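You operate a simulated robot arm through the tools that you are given. There is no shell and no other tool.

You are at the controls of a simulated robot arm. One attempt, no reset.

TASK
Grease the teal bearing block, then the white one.
Fine: each till its blue collar is whole, none to a blob; coupler back on its rest; leave the other blocks and the small caps.

The check looks at the end state, three seconds after you hand in, the way a careful person would. Anything else that was tipped, shoved, dropped, spilled or broken makes it a failure. A push-on lid holds only when it is set on centred and level and pressed home; a screw cap is set on level and turned clockwise until tight.

THE ROBOT
A 6-joint arm with a two-finger gripper, fixed in place. Base frame: the origin is at the foot of the arm, x ahead of it, y to its left, z up; the work surface is at about z = 0. Units: mm, rad, N and s.
With the tool pointing down near the work surface it reaches from about 240 to 620 mm from the base axis. Its first joint turns from -1.152 to 1.152 rad. Payload 1.37 kg.
The TCP is the grasp point between the finger pads, 22 mm short of the fingertips. In the tool frame z runs along the fingers and y along their closing line. Largest opening 92 mm; the body of the gripper starts 65 mm behind the TCP.
Orientation is that of the tool frame in the base frame, as [roll, pitch, yaw] about the fixed x, y, z axes, in that order (R = Rz(yaw) Ry(pitch) Rx(roll)). With the fingers straight down and closing along the base's y, the tool's x points along the base's -x, its y along +y and its z along -z.

THE INTERFACE
- The arm moves only by the tool play_rows. Its argument "plan" is text: rows parted by semicolons, each of 7 numbers parted by spaces: the shift along the tool's x, y, z in units of 20 mm (1.0 is 20 mm), then the turn, a rotation vector about the tool's x, y, z in units of 4 degrees (1.0 is 4 degrees), then the finger opening in mm, from 0 to 92. In form: dx dy dz ax ay az fingers; .... A call has 1 to 20 rows; each row shifts and turns the commanded pose from where the row before left it, along the tool's axes as they then stand. A call with a number of a shift or a turn outside -1 to 1 is refused whole. A row lasts 0.2 s, in which the tool goes at most 50 mm and 0.15 rad; a call with a longer step from one row to the next is refused whole, and so is a gripper value outside its range. Where a pose cannot be reached the arm comes as near as it can. A force on the tool above 90 N (or 10 N above the force at the start of the call, whichever is more), or a blocked arm, ends the call early, and 0.2 s more pass. The fingers move at their own pace and stop on an object; they squeeze with about 26 N. The grip force told is the motor's: it shows also when the fingers shut on nothing. Time passes only in rows, and 0.2 s behind the last, so rows that do not move let the fingers close. The reply holds the time, the measured pose of the TCP, the force on the tool along the base axes, the opening and the grip force, in the units named above and with some noise, with the torque about the TCP (base axes, N m) and any sound that the robot's microphone picked up, and new pictures: "pictures" is both (left out), scene, wrist or none.
- Cameras (640 x 400 px; columns grow to the right, rows downward): "scene" is fixed at [41.9, -432.8, 601.1]; the picture's right is [0.73, -0.68, 0.00], its down [-0.26, -0.28, -0.92] and it looks along [0.63, 0.68, -0.39] (base axes); focal length 214 px, centre (320, 200). "wrist" rides on the gripper at [71, 19, -102] in the tool frame; the picture's right is [-0.26, 0.97, 0.00], its down [-0.75, -0.20, -0.62] and it looks along [-0.60, -0.16, 0.78] (tool axes); focal length 280 px, centre (320, 200). There is no depth. A picture from a camera that has moved, and an enlarged one, comes with that camera's place and axes in the base frame and with its lens.
- close_up(camera, box): a new picture of the part [left, top, right, bottom] of that camera's present view, enlarged. It takes no simulated time.
- sign_off(): hands the job in; it is judged then, once.

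Places have to be worked out from the pictures, the camera data and where the tool is seen. Open the gripper and draw the arm clear of the work before you hand the job in, unless the task says otherwise.

The tools are called after "Emit:" as a command line: name --argument value ..., lists and objects as JSON in quotes. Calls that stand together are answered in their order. play_rows: Moves the arm, as the interface text tells. Its arguments: {"type":"object","properties":{"plan":{"type":"string"},"pictures":{"type":"string","enum":["both","scene","wrist","none"]}},"required":["plan"]} The other tools are called the same way: close_up (camera, box) takes an enlarged picture of a part of a camera's view; sign_off () hands the job in.

At the start:

```text
t: 0.0
eef_pos: [323.7, -173.7, 557.7]
orientation: [3.141, 0.002, 3.141]
ft_force: [-0.5, -1.0, -0.4]
ft_torque: [-0.01, 0.0, 0.01]
grip_width: 91.8
grip_force: 0.0
```

scene: 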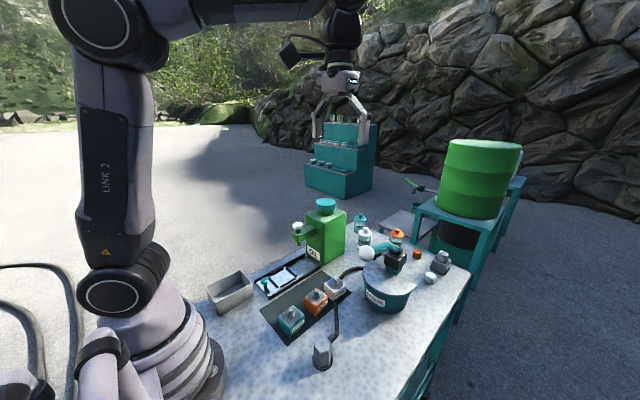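
wrist: 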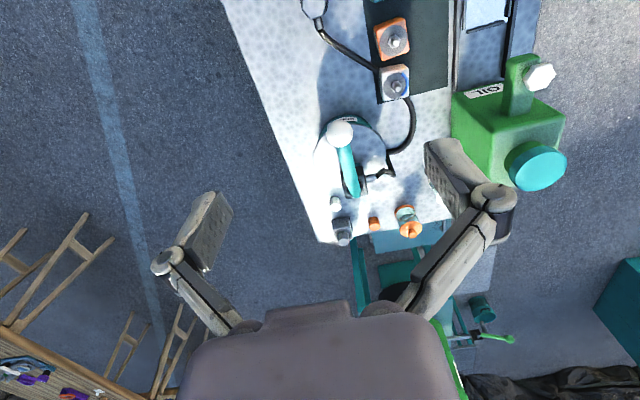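

I'll look closely at the bench before moving: the scene shows three bearing blocks, a grease pot with a pump lever, a coupler on a rest and hose.

Emit:
close_up --camera "scene" --box '[200, 250, 360, 380]'

Emit:
close_up --camera "scene" --box '[330, 200, 480, 320]'

Emit:
close_up --camera "wrist" --box '[280, 0, 480, 130]'

Emit:
close_up --camera "wrist" --box '[300, 90, 480, 250]'

```text
3.08 times, centred on (280, 315) of scene
camera zoom: at [41.9, -432.8, 601.1], right [0.73, -0.68, 0.0], down [-0.26, -0.28, -0.92], along [0.63, 0.68, -0.39], focal length 660 px, centre (443, -154)
```

zoom: 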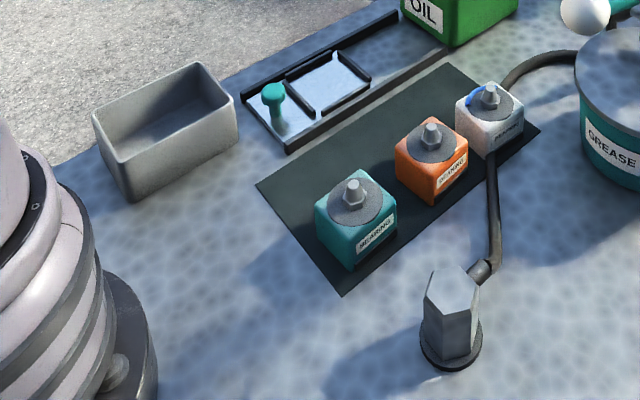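

```text
3.33 times, centred on (405, 260) of scene
camera zoom: at [41.9, -432.8, 601.1], right [0.73, -0.68, 0.0], down [-0.26, -0.28, -0.92], along [0.63, 0.68, -0.39], focal length 715 px, centre (37, 0)
```

zoom: 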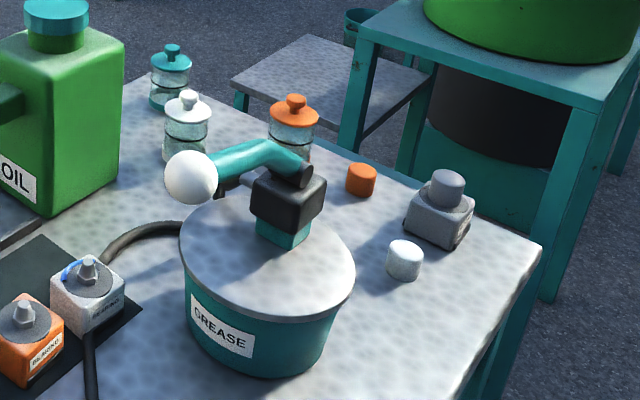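

```text
3.08 times, centred on (380, 65) of wrist
camera zoom: at [253.1, -154.8, 660.9], right [0.26, 0.97, 0.0], down [0.75, -0.2, 0.63], along [0.6, -0.16, -0.78], focal length 863 px, centre (135, 615)
```

zoom: 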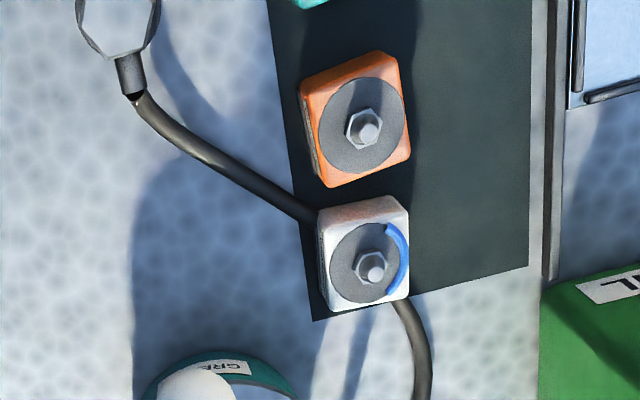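

```text
2.50 times, centred on (390, 170) of wrist
camera zoom: at [253.1, -154.8, 660.9], right [0.26, 0.97, 0.0], down [0.75, -0.2, 0.63], along [0.6, -0.16, -0.78], focal length 701 px, centre (145, 275)
```

zoom: 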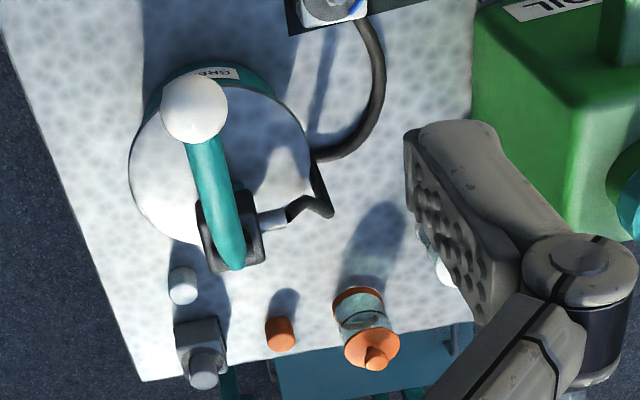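

The coupler (grey hex) stands on its rest near (281, -187), the teal block near (285, -46), and the white block already has a partial blue arc. I'll move back and lower for a closer look from the wrist camera.

Emit:
play_rows --plan "0.398 0.46 0.985 0 0 0 92; 0.398 0.46 0.985 0 0 0 92; 0.398 0.46 0.985 0 0 0 92; 0.398 0.46 0.985 0 0 0 92; 0.398 0.46 0.985 0 0 0 92; 0.398 0.46 0.985 0 0 0 92; 0.398 0.46 0.985 0 0 0 92; 0.398 0.46 0.985 0 0 0 92" --pictures "both"

```text
t: 1.8
eef_pos: [259.9, -99.6, 399.6]
orientation: [3.14, 0.001, 3.142]
ft_force: [0.4, 0.4, -0.5]
ft_torque: [0.01, -0.03, 0.01]
grip_width: 92.3
grip_force: 0.0
camera wrist: at [188.8, -80.6, 503.4], right [0.26, 0.97, 0.0], down [0.75, -0.2, 0.63], along [0.6, -0.16, -0.78], focal length 280 px, centre (320, 200)
```

scene: 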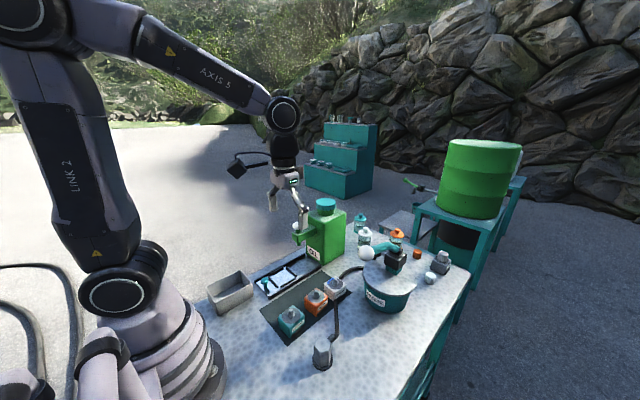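
wrist: 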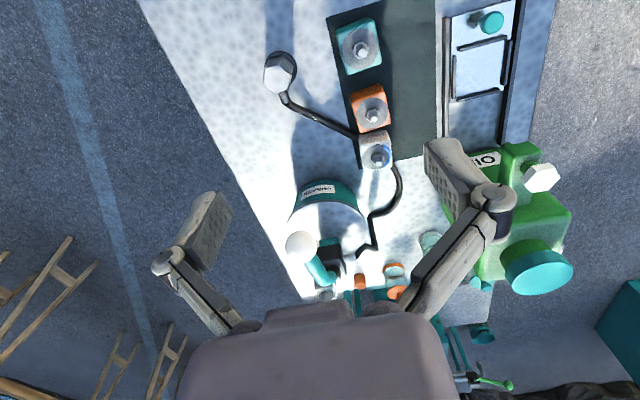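

Good view of all the parts; I'll enlarge it to locate the coupler, nipples, and lever knob precisely.

Emit:
close_up --camera "wrist" --box '[240, 0, 440, 125]'

Emit:
close_up --camera "wrist" --box '[250, 30, 330, 80]'

Emit:
close_up --camera "wrist" --box '[270, 170, 430, 310]'

Emit:
close_up --camera "wrist" --box '[340, 80, 420, 180]'

Emit:
close_up --camera "scene" --box '[300, 320, 350, 380]'

```text
3.20 times, centred on (340, 62) of wrist
camera zoom: at [188.8, -80.6, 503.4], right [0.26, 0.97, 0.0], down [0.75, -0.2, 0.63], along [0.6, -0.16, -0.78], focal length 897 px, centre (256, 640)
```

zoom: 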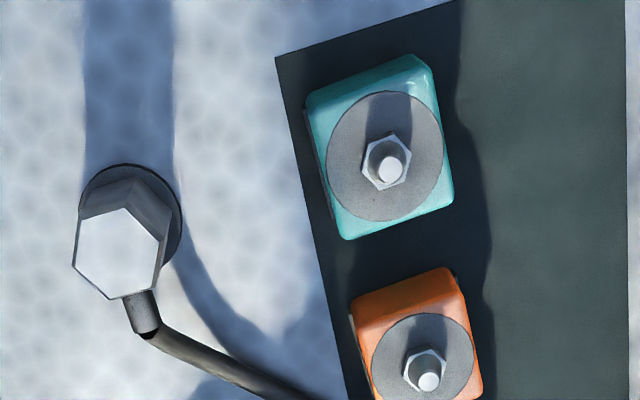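

```text
8.00 times, centred on (290, 55) of wrist
camera zoom: at [188.8, -80.6, 503.4], right [0.26, 0.97, 0.0], down [0.75, -0.2, 0.63], along [0.6, -0.16, -0.78], focal length 2243 px, centre (560, 1360)
```

zoom: 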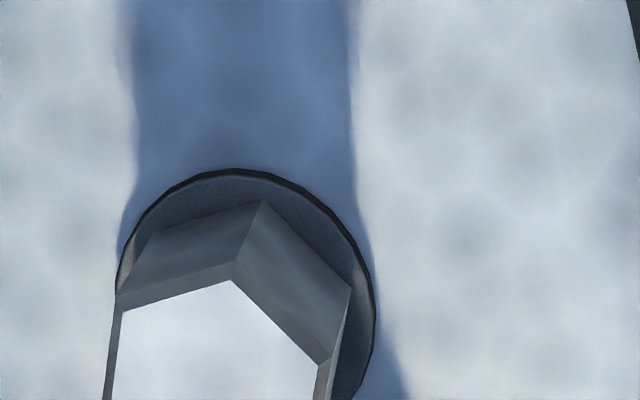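

```text
2.86 times, centred on (350, 240) of wrist
camera zoom: at [188.8, -80.6, 503.4], right [0.26, 0.97, 0.0], down [0.75, -0.2, 0.63], along [0.6, -0.16, -0.78], focal length 801 px, centre (234, 86)
```

zoom: 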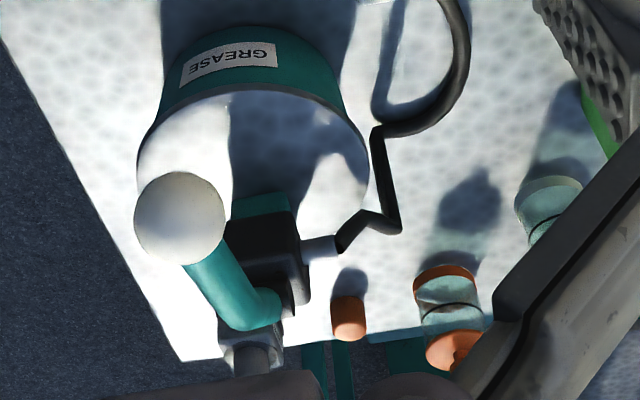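

```text
4.00 times, centred on (380, 130) of wrist
camera zoom: at [188.8, -80.6, 503.4], right [0.26, 0.97, 0.0], down [0.75, -0.2, 0.63], along [0.6, -0.16, -0.78], focal length 1122 px, centre (80, 480)
```

zoom: 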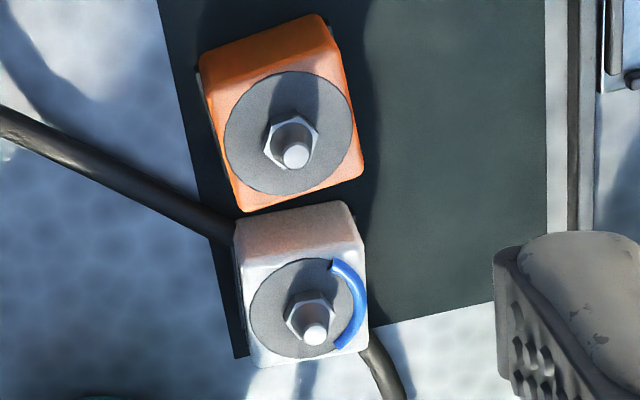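

```text
6.67 times, centred on (325, 350) of scene
camera zoom: at [41.9, -432.8, 601.1], right [0.73, -0.68, 0.0], down [-0.26, -0.28, -0.92], along [0.63, 0.68, -0.39], focal length 1430 px, centre (287, -800)
```

zoom: 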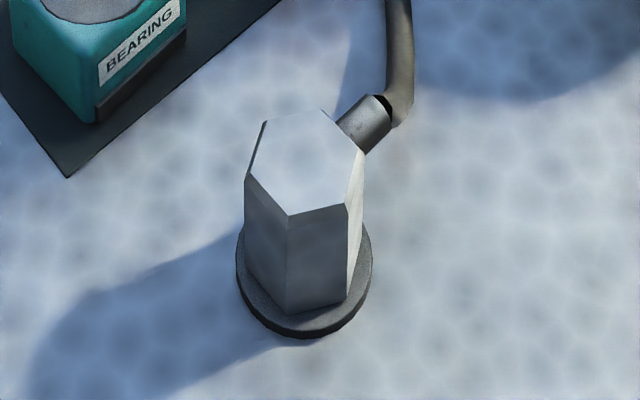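

Triangulating from both cameras: coupler axis ≈ (289, -176) with top z≈50, hex flats at ±x (stub on +x) and ±60°; teal nipple ≈ (288, -42), white ≈ (480, -41); lever knob ≈ (447, -175, 254). I'll hover above the coupler with the closing line turned to 60° so it meets the flats.

Emit:
play_rows --plan "0 0 1 0 0 0.9375 92; 0 0 1 0 0 0.9375 92; 0 0 1 0 0 0.9375 92; 0 0 1 0 0 0.9375 92; 0 0 1 0 0 0.9375 92; 0 0 1 0 0 0.9375 92; 0 0 1 0 0 0.9375 92; 0 0 1 0 0 0.9375 92; -0.53 -0.435 1 0 0 0 92; -0.53 -0.435 1 0 0 0 92; -0.53 -0.435 1 0 0 0 92; -0.53 -0.435 1 0 0 0 92; -0.53 -0.435 1 0 0 0 92; -0.53 -0.435 1 0 0 0 92" --pictures "both"

```text
t: 4.8
eef_pos: [286.8, -177.3, 119.7]
orientation: [3.14, 0.001, 2.617]
ft_force: [-0.4, 0.3, -0.1]
ft_torque: [0.0, 0.03, -0.01]
grip_width: 92.1
grip_force: 0.1
camera wrist: at [236.5, -125.1, 222.5], right [0.71, 0.71, 0.0], down [0.55, -0.55, 0.63], along [0.44, -0.44, -0.78], focal length 280 px, centre (320, 200)
```

scene: 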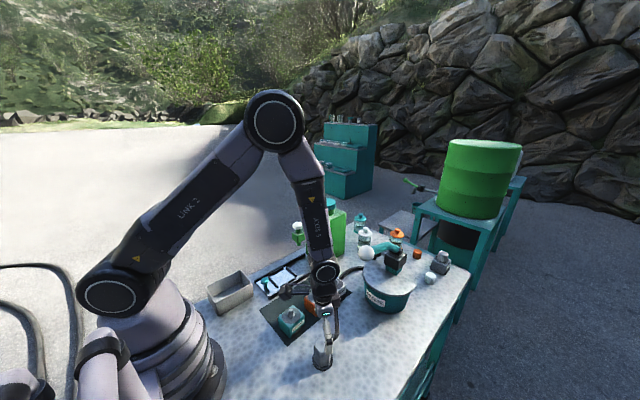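
wrist: 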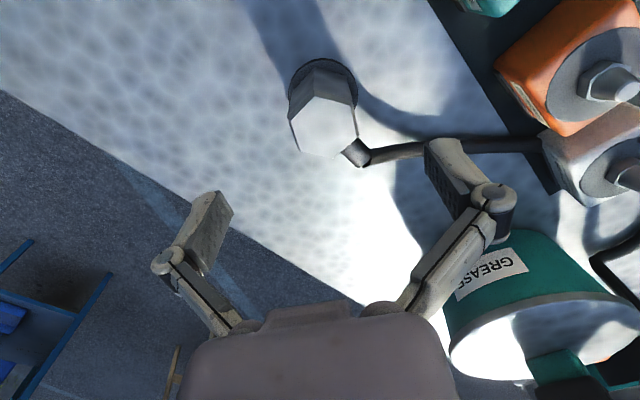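

The gripper hovers over the coupler; I'll enlarge to measure its centre and face directions.

Emit:
close_up --camera "wrist" --box '[270, 40, 400, 180]'

Emit:
close_up --camera "scene" --box '[300, 320, 350, 380]'

Emit:
close_up --camera "wrist" --box '[440, 0, 640, 210]'

```text
2.86 times, centred on (335, 110) of wrist
camera zoom: at [236.5, -125.1, 222.5], right [0.71, 0.71, 0.0], down [0.55, -0.55, 0.63], along [0.44, -0.44, -0.78], focal length 801 px, centre (277, 457)
```

zoom: 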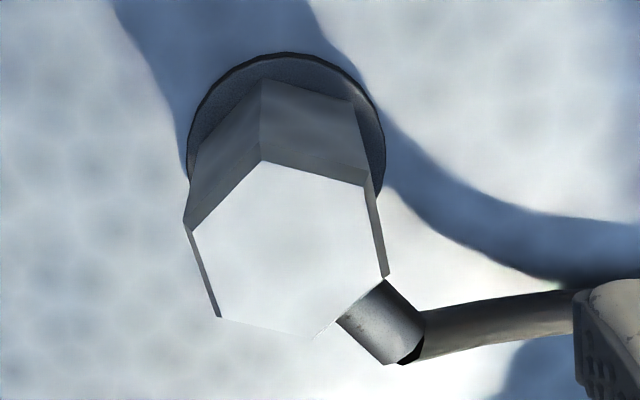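

```text
6.67 times, centred on (325, 350) of scene
camera zoom: at [41.9, -432.8, 601.1], right [0.73, -0.68, 0.0], down [-0.26, -0.28, -0.92], along [0.63, 0.68, -0.39], focal length 1430 px, centre (287, -800)
```

zoom: 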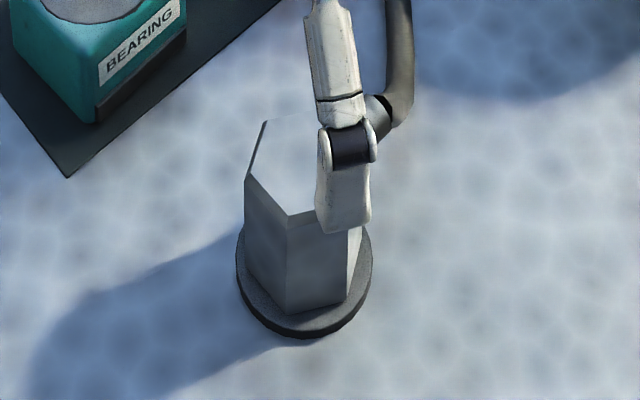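

```text
1.90 times, centred on (540, 105) of wrist
camera zoom: at [236.5, -125.1, 222.5], right [0.71, 0.71, 0.0], down [0.55, -0.55, 0.63], along [0.44, -0.44, -0.78], focal length 534 px, centre (-99, 381)
```

zoom: 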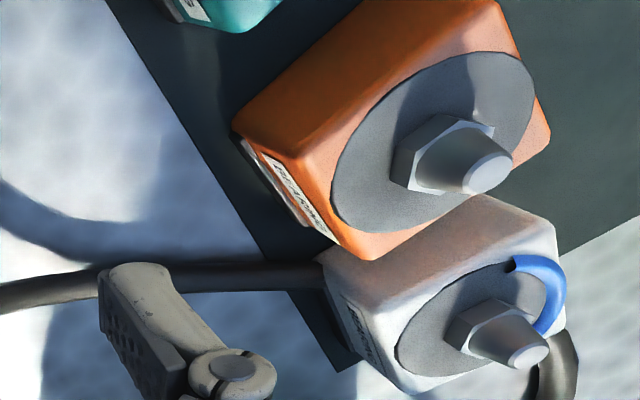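

With the hex taken as vertical on its disc, the wrist views agree: coupler axis ≈ (287.8, -173.7), top z≈62, flats ≈ 38 mm at ~60°. I shift ~1/3.6 mm and descend to z≈40 with the fingers open around it.

Emit:
play_rows --plan "0.051 0.178 0 0 0 0 92; 0 0 0.8 0 0 0 92; 0 0 0.8 0 0 0 92; 0 0 0.8 0 0 0 92; 0 0 0.8 0 0 0 92; 0 0 0.785 0 0 0 92" --pictures "both"

Emit:
close_up --camera "wrist" --box '[190, 40, 480, 240]'

Emit:
close_up --camera "scene" --box '[290, 310, 360, 380]'

```text
t: 6.2
eef_pos: [291.3, -172.1, 40.2]
orientation: [3.141, 0.002, 2.62]
ft_force: [-0.8, -0.4, 0.1]
ft_torque: [0.0, -0.01, 0.0]
grip_width: 92.1
grip_force: 0.1
camera wrist: at [239.9, -121.4, 143.4], right [0.71, 0.71, 0.0], down [0.55, -0.55, 0.63], along [0.44, -0.44, -0.78], focal length 280 px, centre (320, 200)
```

scene: 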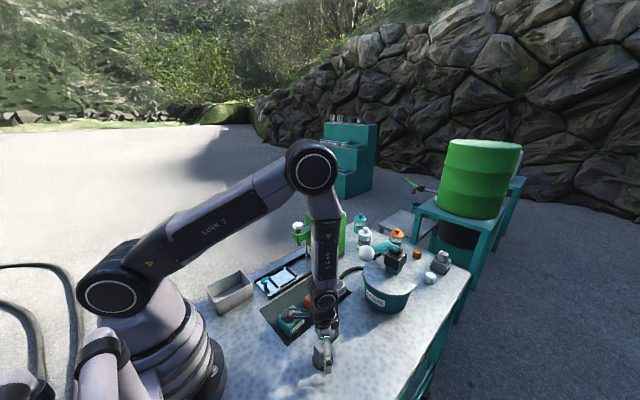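
wrist: 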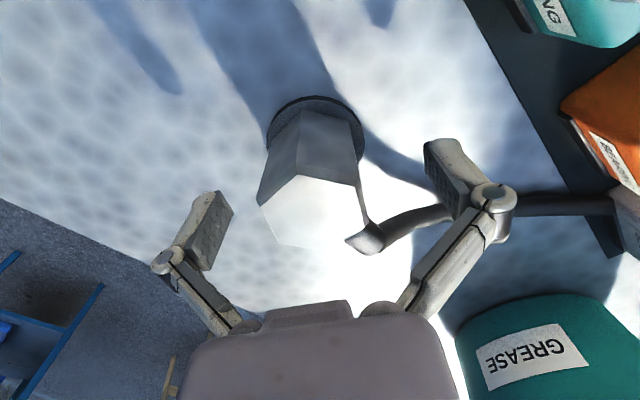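

```text
2.00 times, centred on (335, 140) of wrist
camera zoom: at [239.9, -121.4, 143.4], right [0.71, 0.71, 0.0], down [0.55, -0.55, 0.63], along [0.44, -0.44, -0.78], focal length 561 px, centre (290, 320)
```

zoom: 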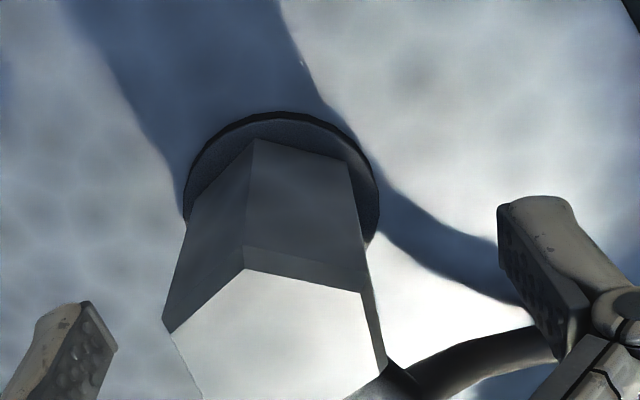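

```text
5.71 times, centred on (325, 345) of scene
camera zoom: at [41.9, -432.8, 601.1], right [0.73, -0.68, 0.0], down [-0.26, -0.28, -0.92], along [0.63, 0.68, -0.39], focal length 1226 px, centre (291, -629)
```

zoom: 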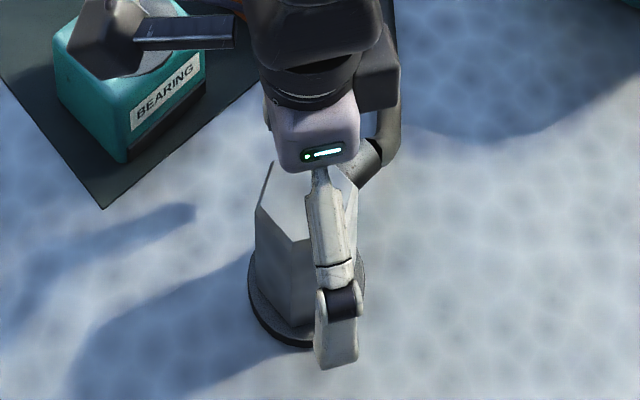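

The coupler's top centre appears about (-3.5, 0) mm from the tool axis in this view, so I correct by that small amount and close the fingers on the flats.

Emit:
play_rows --plan "0.145 -0.095 0 0 0 0 92; 0 0 0 0 0 0 70; 0 0 0 0 0 0 50; 0 0 0 0 0 0 40; 0 0 0 0 0 0 30; 0 0 0 0 0 0 30; 0 0 0 0 0 0 30; 0 0 0 0 0 0 30" --pictures "both"

Emit:
close_up --camera "wrist" --box '[190, 60, 480, 260]'

```text
t: 8.0
eef_pos: [288.3, -171.8, 40.8]
orientation: [3.139, 0.003, 2.619]
ft_force: [-0.6, -0.3, 4.7]
ft_torque: [-0.01, 0.01, 0.05]
grip_width: 40.0
grip_force: 25.9
camera wrist: at [236.0, -121.7, 143.8], right [0.71, 0.7, 0.0], down [0.55, -0.55, 0.63], along [0.44, -0.44, -0.78], focal length 280 px, centre (320, 200)
```

scene: 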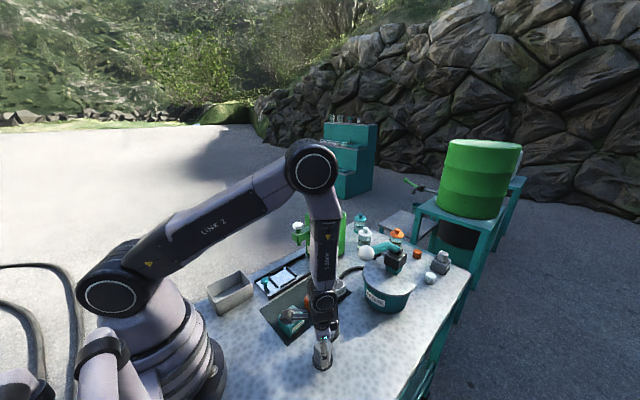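
wrist: 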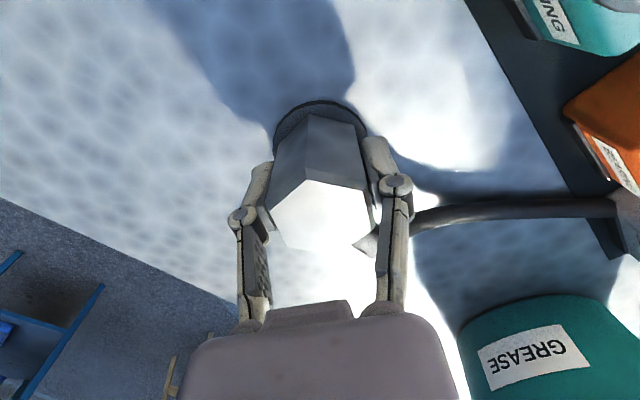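

```text
2.00 times, centred on (335, 160) of wrist
camera zoom: at [236.0, -121.7, 143.8], right [0.71, 0.7, 0.0], down [0.55, -0.55, 0.63], along [0.44, -0.44, -0.78], focal length 561 px, centre (290, 280)
```

zoom: 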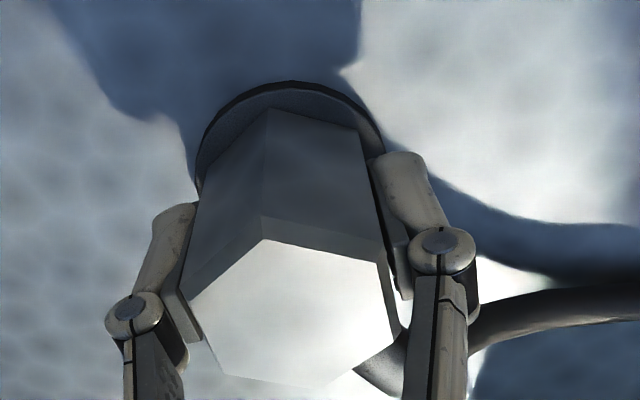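

Grip is solid on the 40 mm flats (width 40.0, 26 N) and the coupler is nearly centred in the fingers. I lift it straight up and carry it to a spot beside the teal block where the wrist camera can see the teal nipple past the fingers.

Emit:
play_rows --plan "0 0 -0.5 0 0 0 30; 0 0 -0.9 0 0 0 30; 0 0 -0.9 0 0 0 30; 0 0 -0.9 0 0 0 30; 0 0 -0.9 0 0 0 30; 0 0 -0.9 0 0 0 30; 0.1625 0.873 0 0 0 0 30; 0.1625 0.873 0 0 0 0 30; 0.1625 0.873 0 0 0 0 30; 0.1625 0.873 0 0 0 0 30; 0.1625 0.873 0 0 0 0 30; 0.1625 0.873 0 0 0 0 30; 0.1625 0.873 0 0 0 0 30; 0.1625 0.873 0 0 0 0 30; 0.1625 0.873 0 0 0 0 30; 0.1625 0.873 0 0 0 0 30; 0.1625 0.873 0 0 0 0 30; 0.1625 0.873 0 0 0 0 30; 0 0 0 0 0 0 30" --pictures "both"

Emit:
close_up --camera "wrist" --box '[110, 40, 430, 240]'

Emit:
close_up --camera "scene" --box '[260, 230, 380, 350]'

```text
t: 12.0
eef_pos: [359.1, 29.4, 140.8]
orientation: [3.14, 0.003, 2.618]
ft_force: [0.0, -0.4, -2.1]
ft_torque: [0.0, 0.0, 0.01]
grip_width: 40.1
grip_force: 25.9
camera wrist: at [306.9, 80.5, 243.3], right [0.71, 0.7, 0.0], down [0.55, -0.55, 0.63], along [0.44, -0.44, -0.78], focal length 280 px, centre (320, 200)
```

scene: 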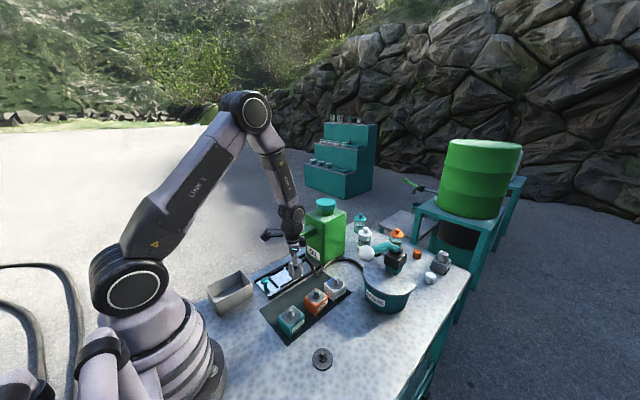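
wrist: 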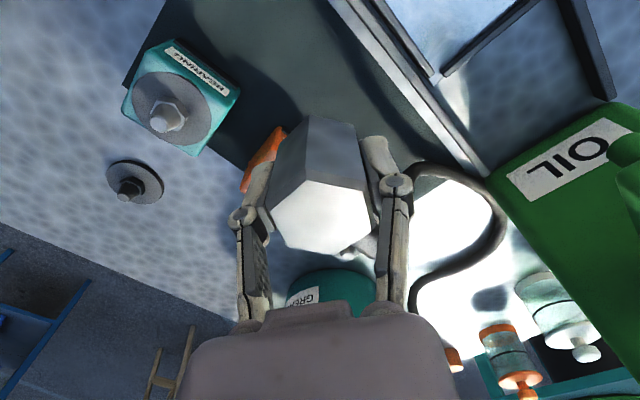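

```text
2.00 times, centred on (270, 140) of wrist
camera zoom: at [306.9, 80.5, 243.3], right [0.71, 0.7, 0.0], down [0.55, -0.55, 0.63], along [0.44, -0.44, -0.78], focal length 561 px, centre (420, 320)
```

zoom: 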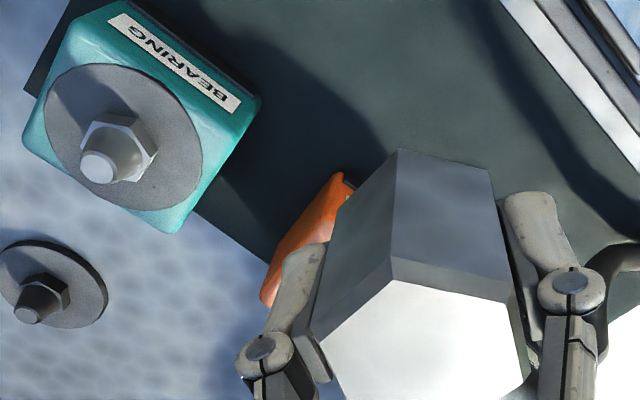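

```text
3.33 times, centred on (320, 290) of scene
camera zoom: at [41.9, -432.8, 601.1], right [0.73, -0.68, 0.0], down [-0.26, -0.28, -0.92], along [0.63, 0.68, -0.39], focal length 715 px, centre (320, -100)
```

zoom: 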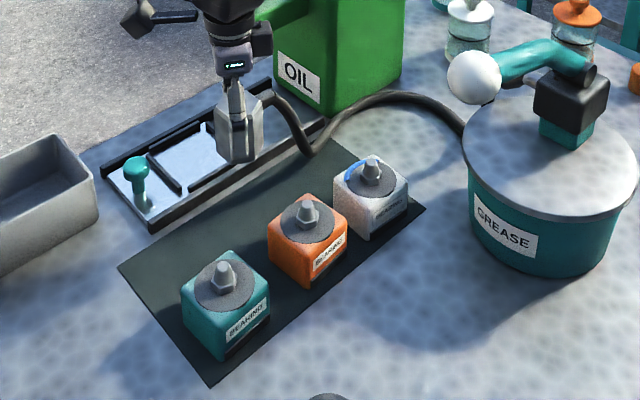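

The rest turns out to carry its own dummy nipple, and both it and the teal nipple are in this one view: offset rest→teal ≈ (-4.5, +128) mm, teal disc z≈47, nipple tip z≈71. So the seated TCP should be ≈ (283.6, -44, 83); I go to a hover just above the tip and check alignment.

Emit:
play_rows --plan "0.241 -0.8417 0 0 0 0 30; 0.241 -0.8417 0 0 0 0 30; 0.241 -0.8417 0 0 0 0 30; 0.241 -0.8417 0 0 0 0 30; 0.241 -0.8417 0 0 0 0 30; 0.241 -0.8417 0 0 0 0 30; 0 0 0.5 0 0 0 30; 0 0 0.5 0 0 0 30; 0 0 0 0 0 0 30" --pictures "both"

Emit:
close_up --camera "scene" --box '[260, 260, 340, 340]'

Emit:
close_up --camera "wrist" --box '[220, 40, 440, 260]'

```text
t: 14.0
eef_pos: [283.3, -45.6, 120.6]
orientation: [3.141, 0.003, 2.62]
ft_force: [-0.3, 0.1, -1.0]
ft_torque: [0.02, -0.03, 0.0]
grip_width: 40.1
grip_force: 25.8
camera wrist: at [230.8, 6.5, 224.0], right [0.71, 0.71, 0.0], down [0.55, -0.55, 0.63], along [0.44, -0.44, -0.78], focal length 280 px, centre (320, 200)
```

scene: 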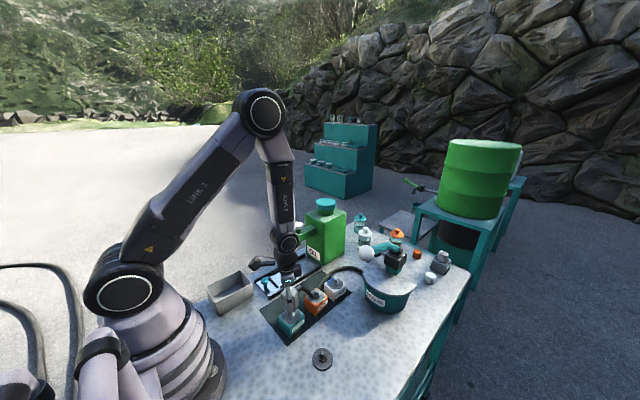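
wrist: 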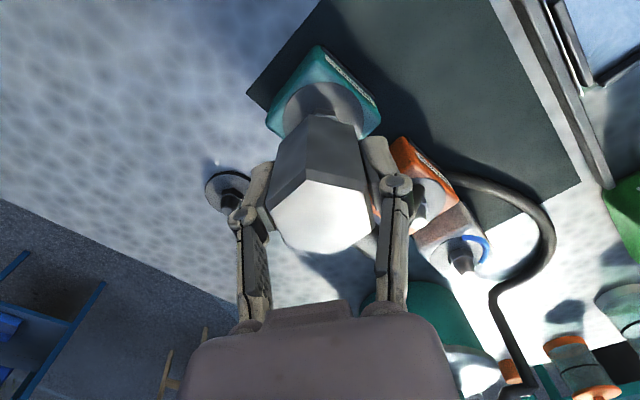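

```text
5.00 times, centred on (300, 300) of scene
camera zoom: at [41.9, -432.8, 601.1], right [0.73, -0.68, 0.0], down [-0.26, -0.28, -0.92], along [0.63, 0.68, -0.39], focal length 1072 px, centre (420, -300)
```

zoom: 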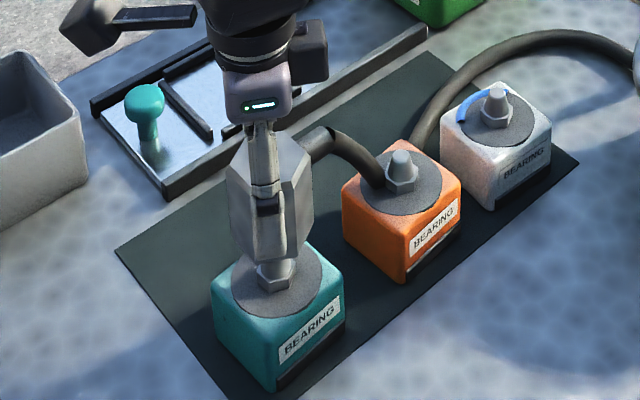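

```text
1.82 times, centred on (330, 150) of wrist
camera zoom: at [230.8, 6.5, 224.0], right [0.71, 0.71, 0.0], down [0.55, -0.55, 0.63], along [0.44, -0.44, -0.78], focal length 510 px, centre (302, 291)
```

zoom: 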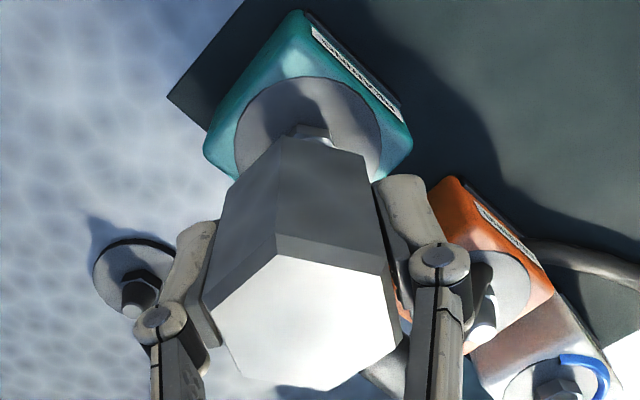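

The wrist view puts the teal disc within ~2–3 mm of the coupler axis; I'll enlarge the scene view to cross-check before lowering.

Emit:
close_up --camera "scene" --box '[284, 284, 332, 324]'

Emit:
close_up --camera "wrist" --box '[270, 70, 390, 150]'

```text
10.00 times, centred on (308, 304) of scene
camera zoom: at [41.9, -432.8, 601.1], right [0.73, -0.68, 0.0], down [-0.26, -0.28, -0.92], along [0.63, 0.68, -0.39], focal length 2145 px, centre (440, -840)
```

zoom: 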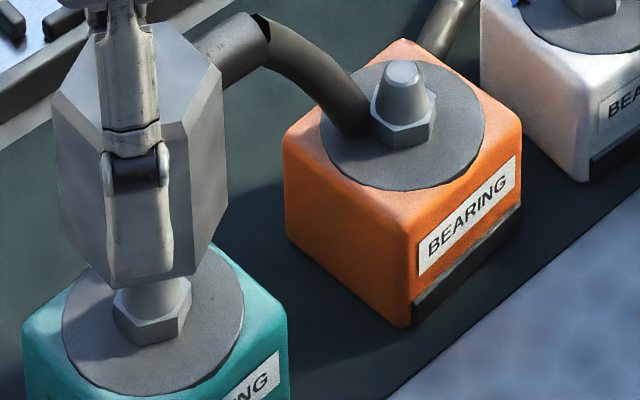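

```text
5.00 times, centred on (330, 110) of wrist
camera zoom: at [230.8, 6.5, 224.0], right [0.71, 0.71, 0.0], down [0.55, -0.55, 0.63], along [0.44, -0.44, -0.78], focal length 1402 px, centre (270, 650)
```

zoom: 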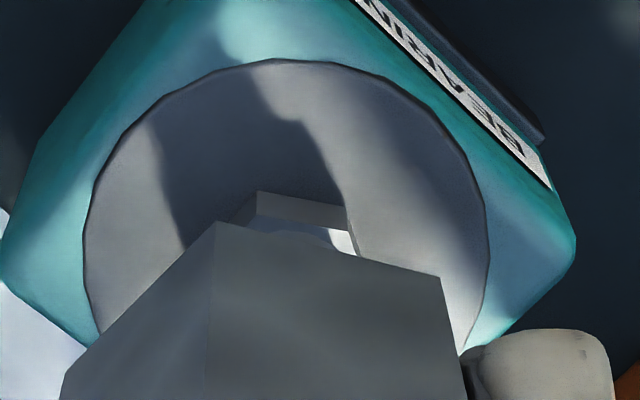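

Scene shows the axes aligned across its view, wrist suggests ~1.5 mm correction; I nudge (+1.5, +0.8) and lower gently so the coupler mouth starts over the nipple tip, watching force.

Emit:
play_rows --plan "-0.045 0.072 0 0 0 0 30; 0 0 0.3 0 0 0 30; 0 0 0.3 0 0 0 30; 0 0 0.2 0 0 0 30; 0 0 0.2 0 0 0 30; 0 0 0 0 0 0 30" --pictures "both"

Emit:
close_up --camera "scene" --box '[272, 284, 320, 334]'

```text
t: 15.4
eef_pos: [284.3, -44.9, 100.1]
orientation: [3.141, 0.002, 2.617]
ft_force: [-0.7, -0.1, -1.4]
ft_torque: [0.01, 0.0, -0.01]
grip_width: 40.0
grip_force: 26.5
camera wrist: at [232.8, 7.3, 203.3], right [0.71, 0.7, 0.0], down [0.55, -0.55, 0.63], along [0.44, -0.44, -0.78], focal length 280 px, centre (320, 200)
```

scene: 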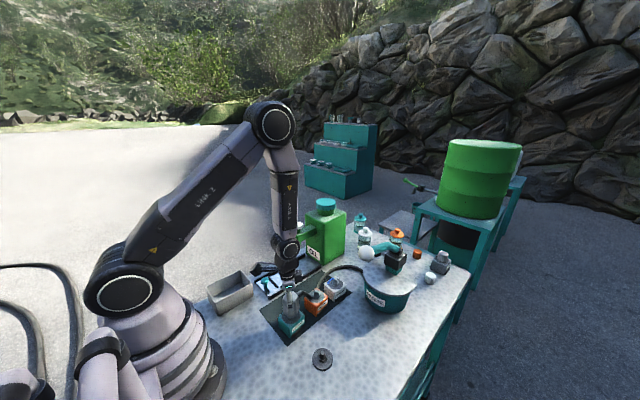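
wrist: 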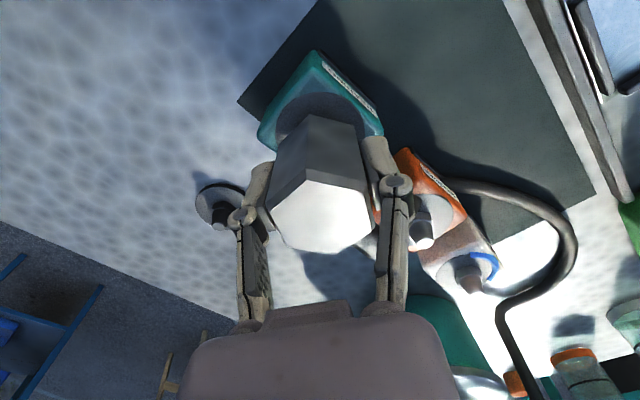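

```text
8.00 times, centred on (296, 309) of scene
camera zoom: at [41.9, -432.8, 601.1], right [0.73, -0.68, 0.0], down [-0.26, -0.28, -0.92], along [0.63, 0.68, -0.39], focal length 1716 px, centre (512, -672)
```

zoom: 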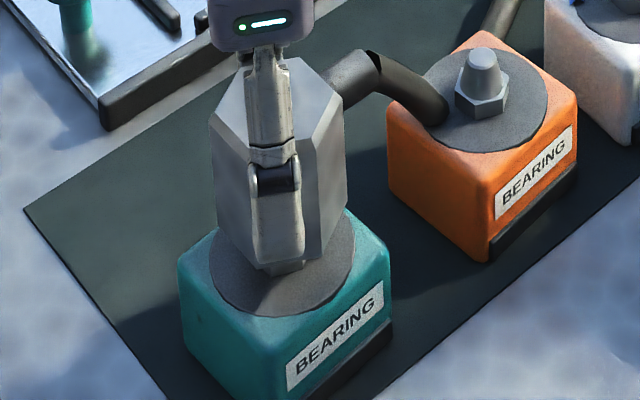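

No contact force so far and the coupler surrounds the nipple centrally; I keep lowering toward z≈83 in small steps.

Emit:
play_rows --plan "0 0 0.2 0 0 0 30; 0 0 0.2 0 0 0 30; 0 0 0.2 0 0 0 30; 0 0 0.15 0 0 0 30; 0 0 0 0 0 0 30" --pictures "scene"

Emit:
close_up --camera "scene" --box '[272, 284, 320, 334]'

```text
t: 16.6
eef_pos: [285.4, -44.3, 85.8]
orientation: [3.138, 0.002, 2.618]
ft_force: [-0.2, 0.3, -1.3]
ft_torque: [0.0, -0.02, -0.03]
grip_width: 40.2
grip_force: 26.2
```

scene: 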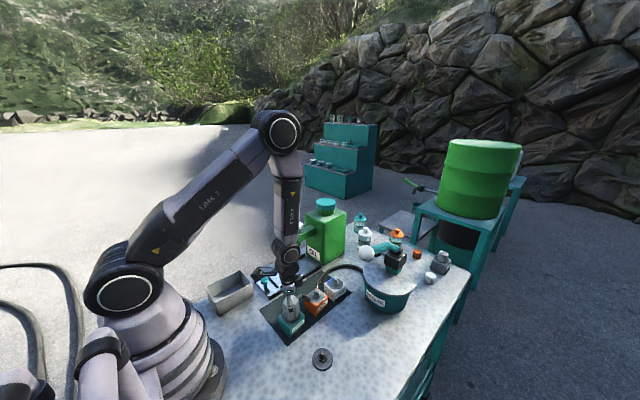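

```text
8.00 times, centred on (296, 309) of scene
camera zoom: at [41.9, -432.8, 601.1], right [0.73, -0.68, 0.0], down [-0.26, -0.28, -0.92], along [0.63, 0.68, -0.39], focal length 1716 px, centre (512, -672)
```

zoom: 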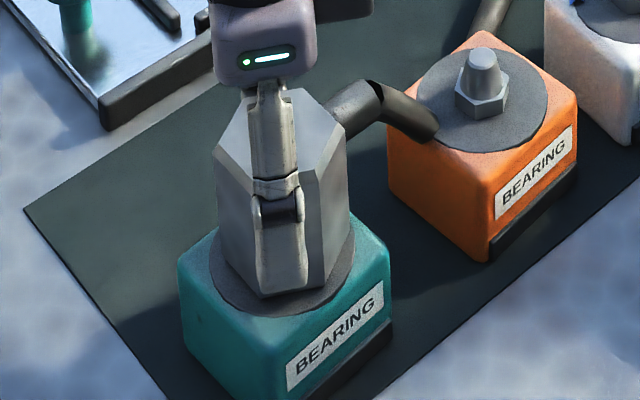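

Still no force; the coupler is nearly down on the disc. I continue in 2 mm steps until contact registers.

Emit:
play_rows --plan "0 0 0.1 0 0 0 30; 0 0 0.1 0 0 0 30; 0 0 0.1 0 0 0 30; 0 0 0 0 0 0 30" --pictures "scene"

Emit:
close_up --camera "scene" --box '[272, 284, 320, 334]'

```text
t: 17.6
eef_pos: [283.9, -44.1, 79.9]
orientation: [3.14, 0.002, 2.619]
ft_force: [-0.2, 3.7, 9.3]
ft_torque: [0.14, 0.04, 0.0]
grip_width: 40.2
grip_force: 25.7
```

scene: 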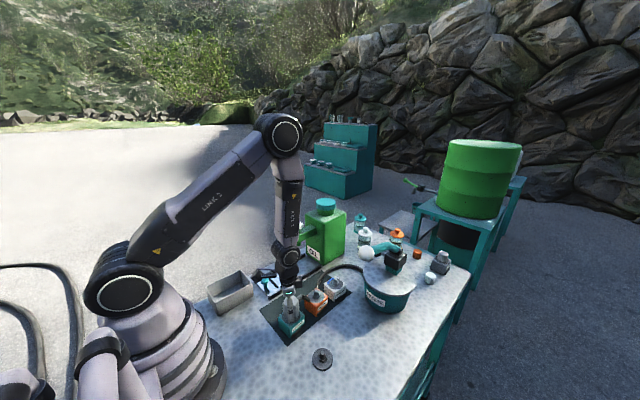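

```text
8.00 times, centred on (296, 309) of scene
camera zoom: at [41.9, -432.8, 601.1], right [0.73, -0.68, 0.0], down [-0.26, -0.28, -0.92], along [0.63, 0.68, -0.39], focal length 1716 px, centre (512, -672)
```

zoom: 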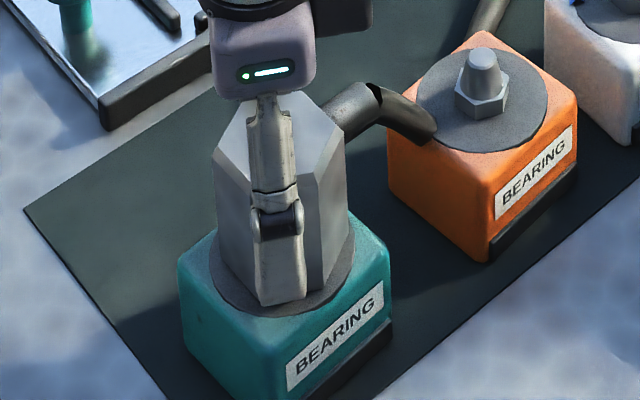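

Contact: ~9 N upward with a slight +y side force, at z≈80, about where seating is expected. I shift ~0.8 mm +y to relieve the side load and press a bit further, listening for a seat click.

Emit:
play_rows --plan "0.02 0.035 0 0 0 0 30; 0 0 0.05 0 0 0 30; 0 0 0.05 0 0 0 30; 0 0 0.05 0 0 0 30; 0 0 0 0 0 0 30" --pictures "none"

```text
t: 18.8
eef_pos: [285.7, -44.0, 76.7]
orientation: [3.14, 0.002, 2.621]
ft_force: [-2.9, 8.4, 19.7]
ft_torque: [0.18, 0.04, 0.07]
grip_width: 40.0
grip_force: 26.2
```

Emit:
close_up --camera "scene" --box '[272, 284, 320, 334]'

Emit:
close_up --camera "wrist" --box '[220, 40, 440, 260]'

```text
8.00 times, centred on (296, 309) of scene
camera zoom: at [41.9, -432.8, 601.1], right [0.73, -0.68, 0.0], down [-0.26, -0.28, -0.92], along [0.63, 0.68, -0.39], focal length 1716 px, centre (512, -672)
```

zoom: 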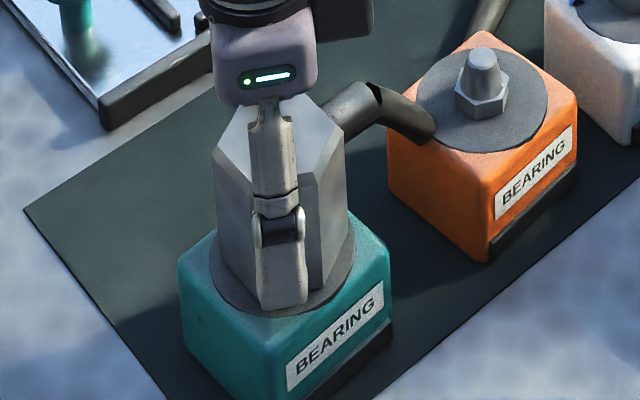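

```text
1.82 times, centred on (330, 150) of wrist
camera zoom: at [233.2, 7.8, 179.5], right [0.71, 0.71, 0.0], down [0.55, -0.55, 0.63], along [0.44, -0.44, -0.78], focal length 510 px, centre (302, 291)
```

zoom: 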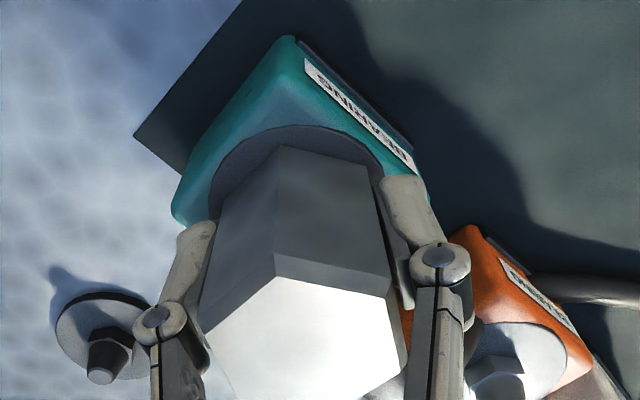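

The coupler sits flat on the disc (it no longer moves; the fingers slipped ~3 mm down its flats). I ease up slightly, open the fingers and check whether it stays put.

Emit:
play_rows --plan "0 0 -0.1 0 0 0 30; 0 0 0 0 0 0 44; 0 0 0 0 0 0 60; 0 0 0 0 0 0 70; 0 0 0 0 0 0 70" --pictures "both"

Emit:
close_up --camera "scene" --box '[272, 284, 320, 334]'

Emit:
close_up --camera "wrist" --box '[220, 40, 440, 260]'

```text
t: 20.0
eef_pos: [285.2, -44.4, 78.0]
orientation: [3.139, 0.001, 2.618]
ft_force: [-0.1, 0.3, -0.8]
ft_torque: [-0.02, -0.02, 0.02]
grip_width: 70.1
grip_force: 0.1
camera wrist: at [232.9, 7.8, 181.3], right [0.71, 0.7, 0.0], down [0.55, -0.55, 0.63], along [0.44, -0.44, -0.78], focal length 280 px, centre (320, 200)
```

scene: 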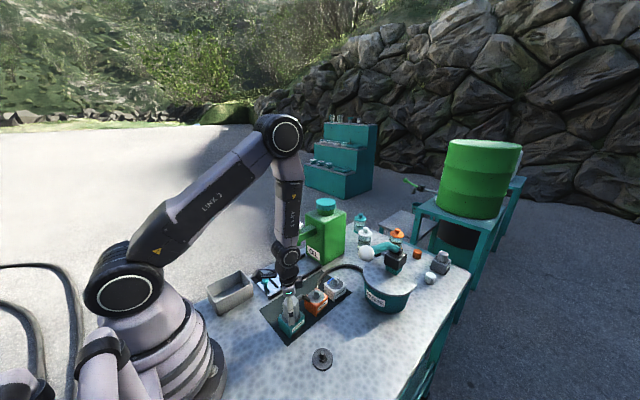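
wrist: 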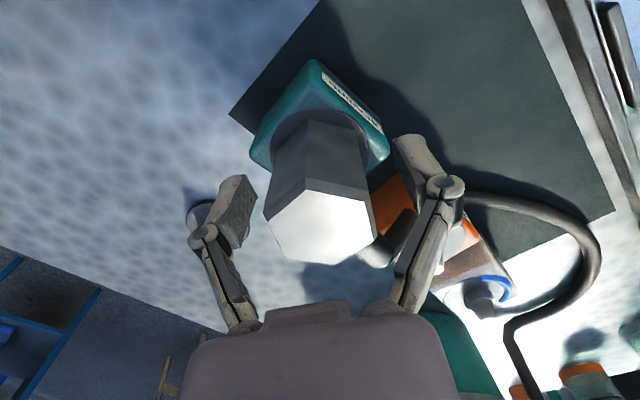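

```text
8.00 times, centred on (296, 309) of scene
camera zoom: at [41.9, -432.8, 601.1], right [0.73, -0.68, 0.0], down [-0.26, -0.28, -0.92], along [0.63, 0.68, -0.39], focal length 1716 px, centre (512, -672)
```

zoom: 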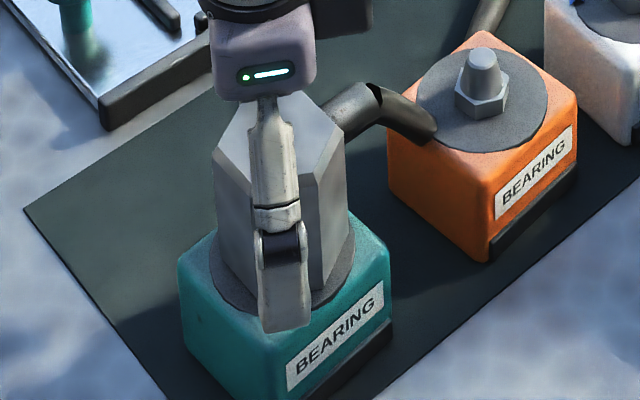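

```text
1.82 times, centred on (330, 150) of wrist
camera zoom: at [232.9, 7.8, 181.3], right [0.71, 0.7, 0.0], down [0.55, -0.55, 0.63], along [0.44, -0.44, -0.78], focal length 510 px, centre (302, 291)
```

zoom: 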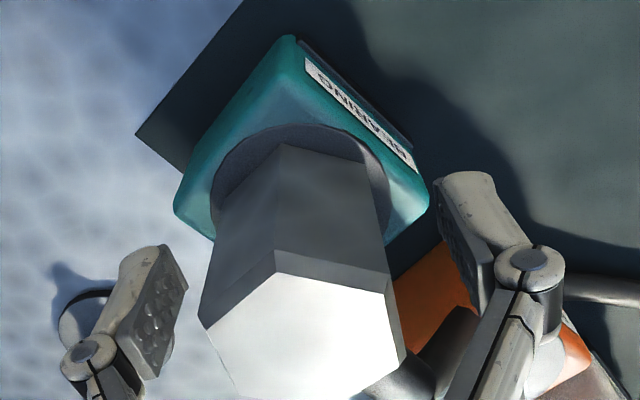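

The coupler stays seated and upright on the teal nipple. Next I lift clear, turn the wrist back to closing along y, and move above the lever knob (estimated ≈ (443, -173.5, 260)).

Emit:
play_rows --plan "0 0 -1 0 0 0 70; 0 0 -1 0 0 0 70; 0 0 -1 0 0 0 70; 0 0 -1 0 0 0 70; 0 0 -1 0 0 -0.9375 80; 0 0 -1 0 0 -0.9375 92; 0 0 -1 0 0 -0.9375 92; 0 0 -1 0 0 -0.9375 92; 0 0 -1 0 0 -0.9375 92; 0 0 -1 0 0 -0.9375 92; 0 0 -1 0 0 -0.9375 92; 0 0 -1 0 0 -0.9375 92; -0.9875 -0.81 -0.3 0 0 0 92; -0.9875 -0.81 -0.3 0 0 0 92; -0.9875 -0.81 -0.3 0 0 0 92; -0.9875 -0.81 -0.3 0 0 0 92; -0.9875 -0.81 0 0 0 0 92; -0.9875 -0.81 0 0 0 0 92; -0.9875 -0.81 0 0 0 0 92; -0.9875 -0.81 0 0 0 0 92" --pictures "both"

Emit:
close_up --camera "scene" --box '[272, 284, 320, 334]'

Emit:
close_up --camera "scene" --box '[330, 200, 450, 320]'

```text
t: 24.2
eef_pos: [443.9, -174.8, 342.5]
orientation: [-3.14, 0.003, 3.142]
ft_force: [0.7, 0.4, 0.0]
ft_torque: [-0.02, -0.02, 0.0]
grip_width: 92.2
grip_force: 0.1
camera wrist: at [372.1, -155.8, 445.1], right [0.26, 0.97, 0.0], down [0.75, -0.2, 0.63], along [0.6, -0.16, -0.78], focal length 280 px, centre (320, 200)
```

scene: 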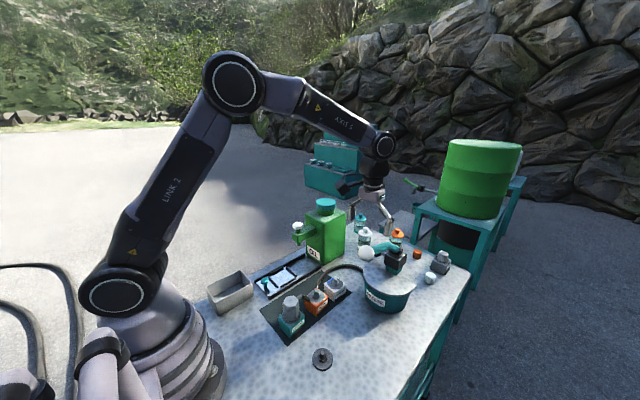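
wrist: 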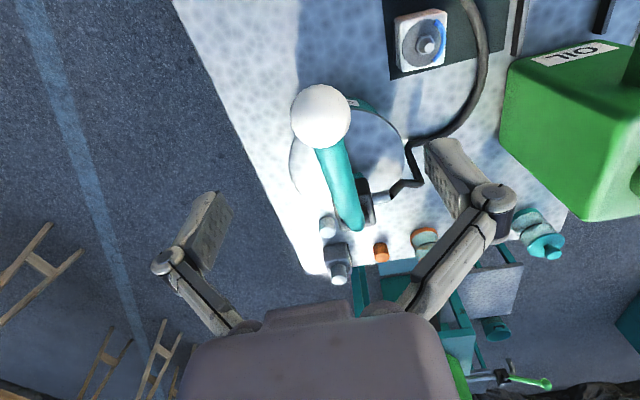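

```text
8.00 times, centred on (296, 309) of scene
camera zoom: at [41.9, -432.8, 601.1], right [0.73, -0.68, 0.0], down [-0.26, -0.28, -0.92], along [0.63, 0.68, -0.39], focal length 1716 px, centre (512, -672)
```

zoom: 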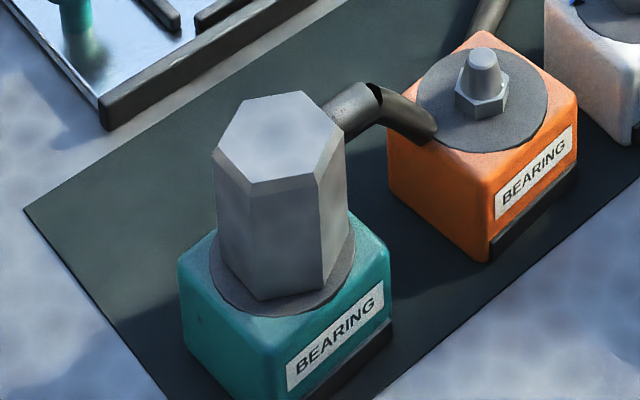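

```text
3.33 times, centred on (390, 260) of scene
camera zoom: at [41.9, -432.8, 601.1], right [0.73, -0.68, 0.0], down [-0.26, -0.28, -0.92], along [0.63, 0.68, -0.39], focal length 715 px, centre (87, 0)
```

zoom: 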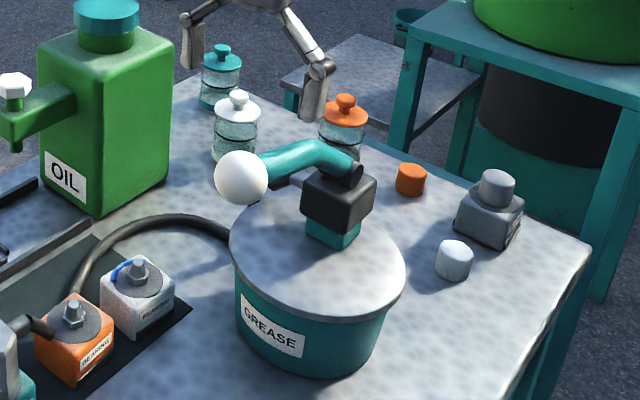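

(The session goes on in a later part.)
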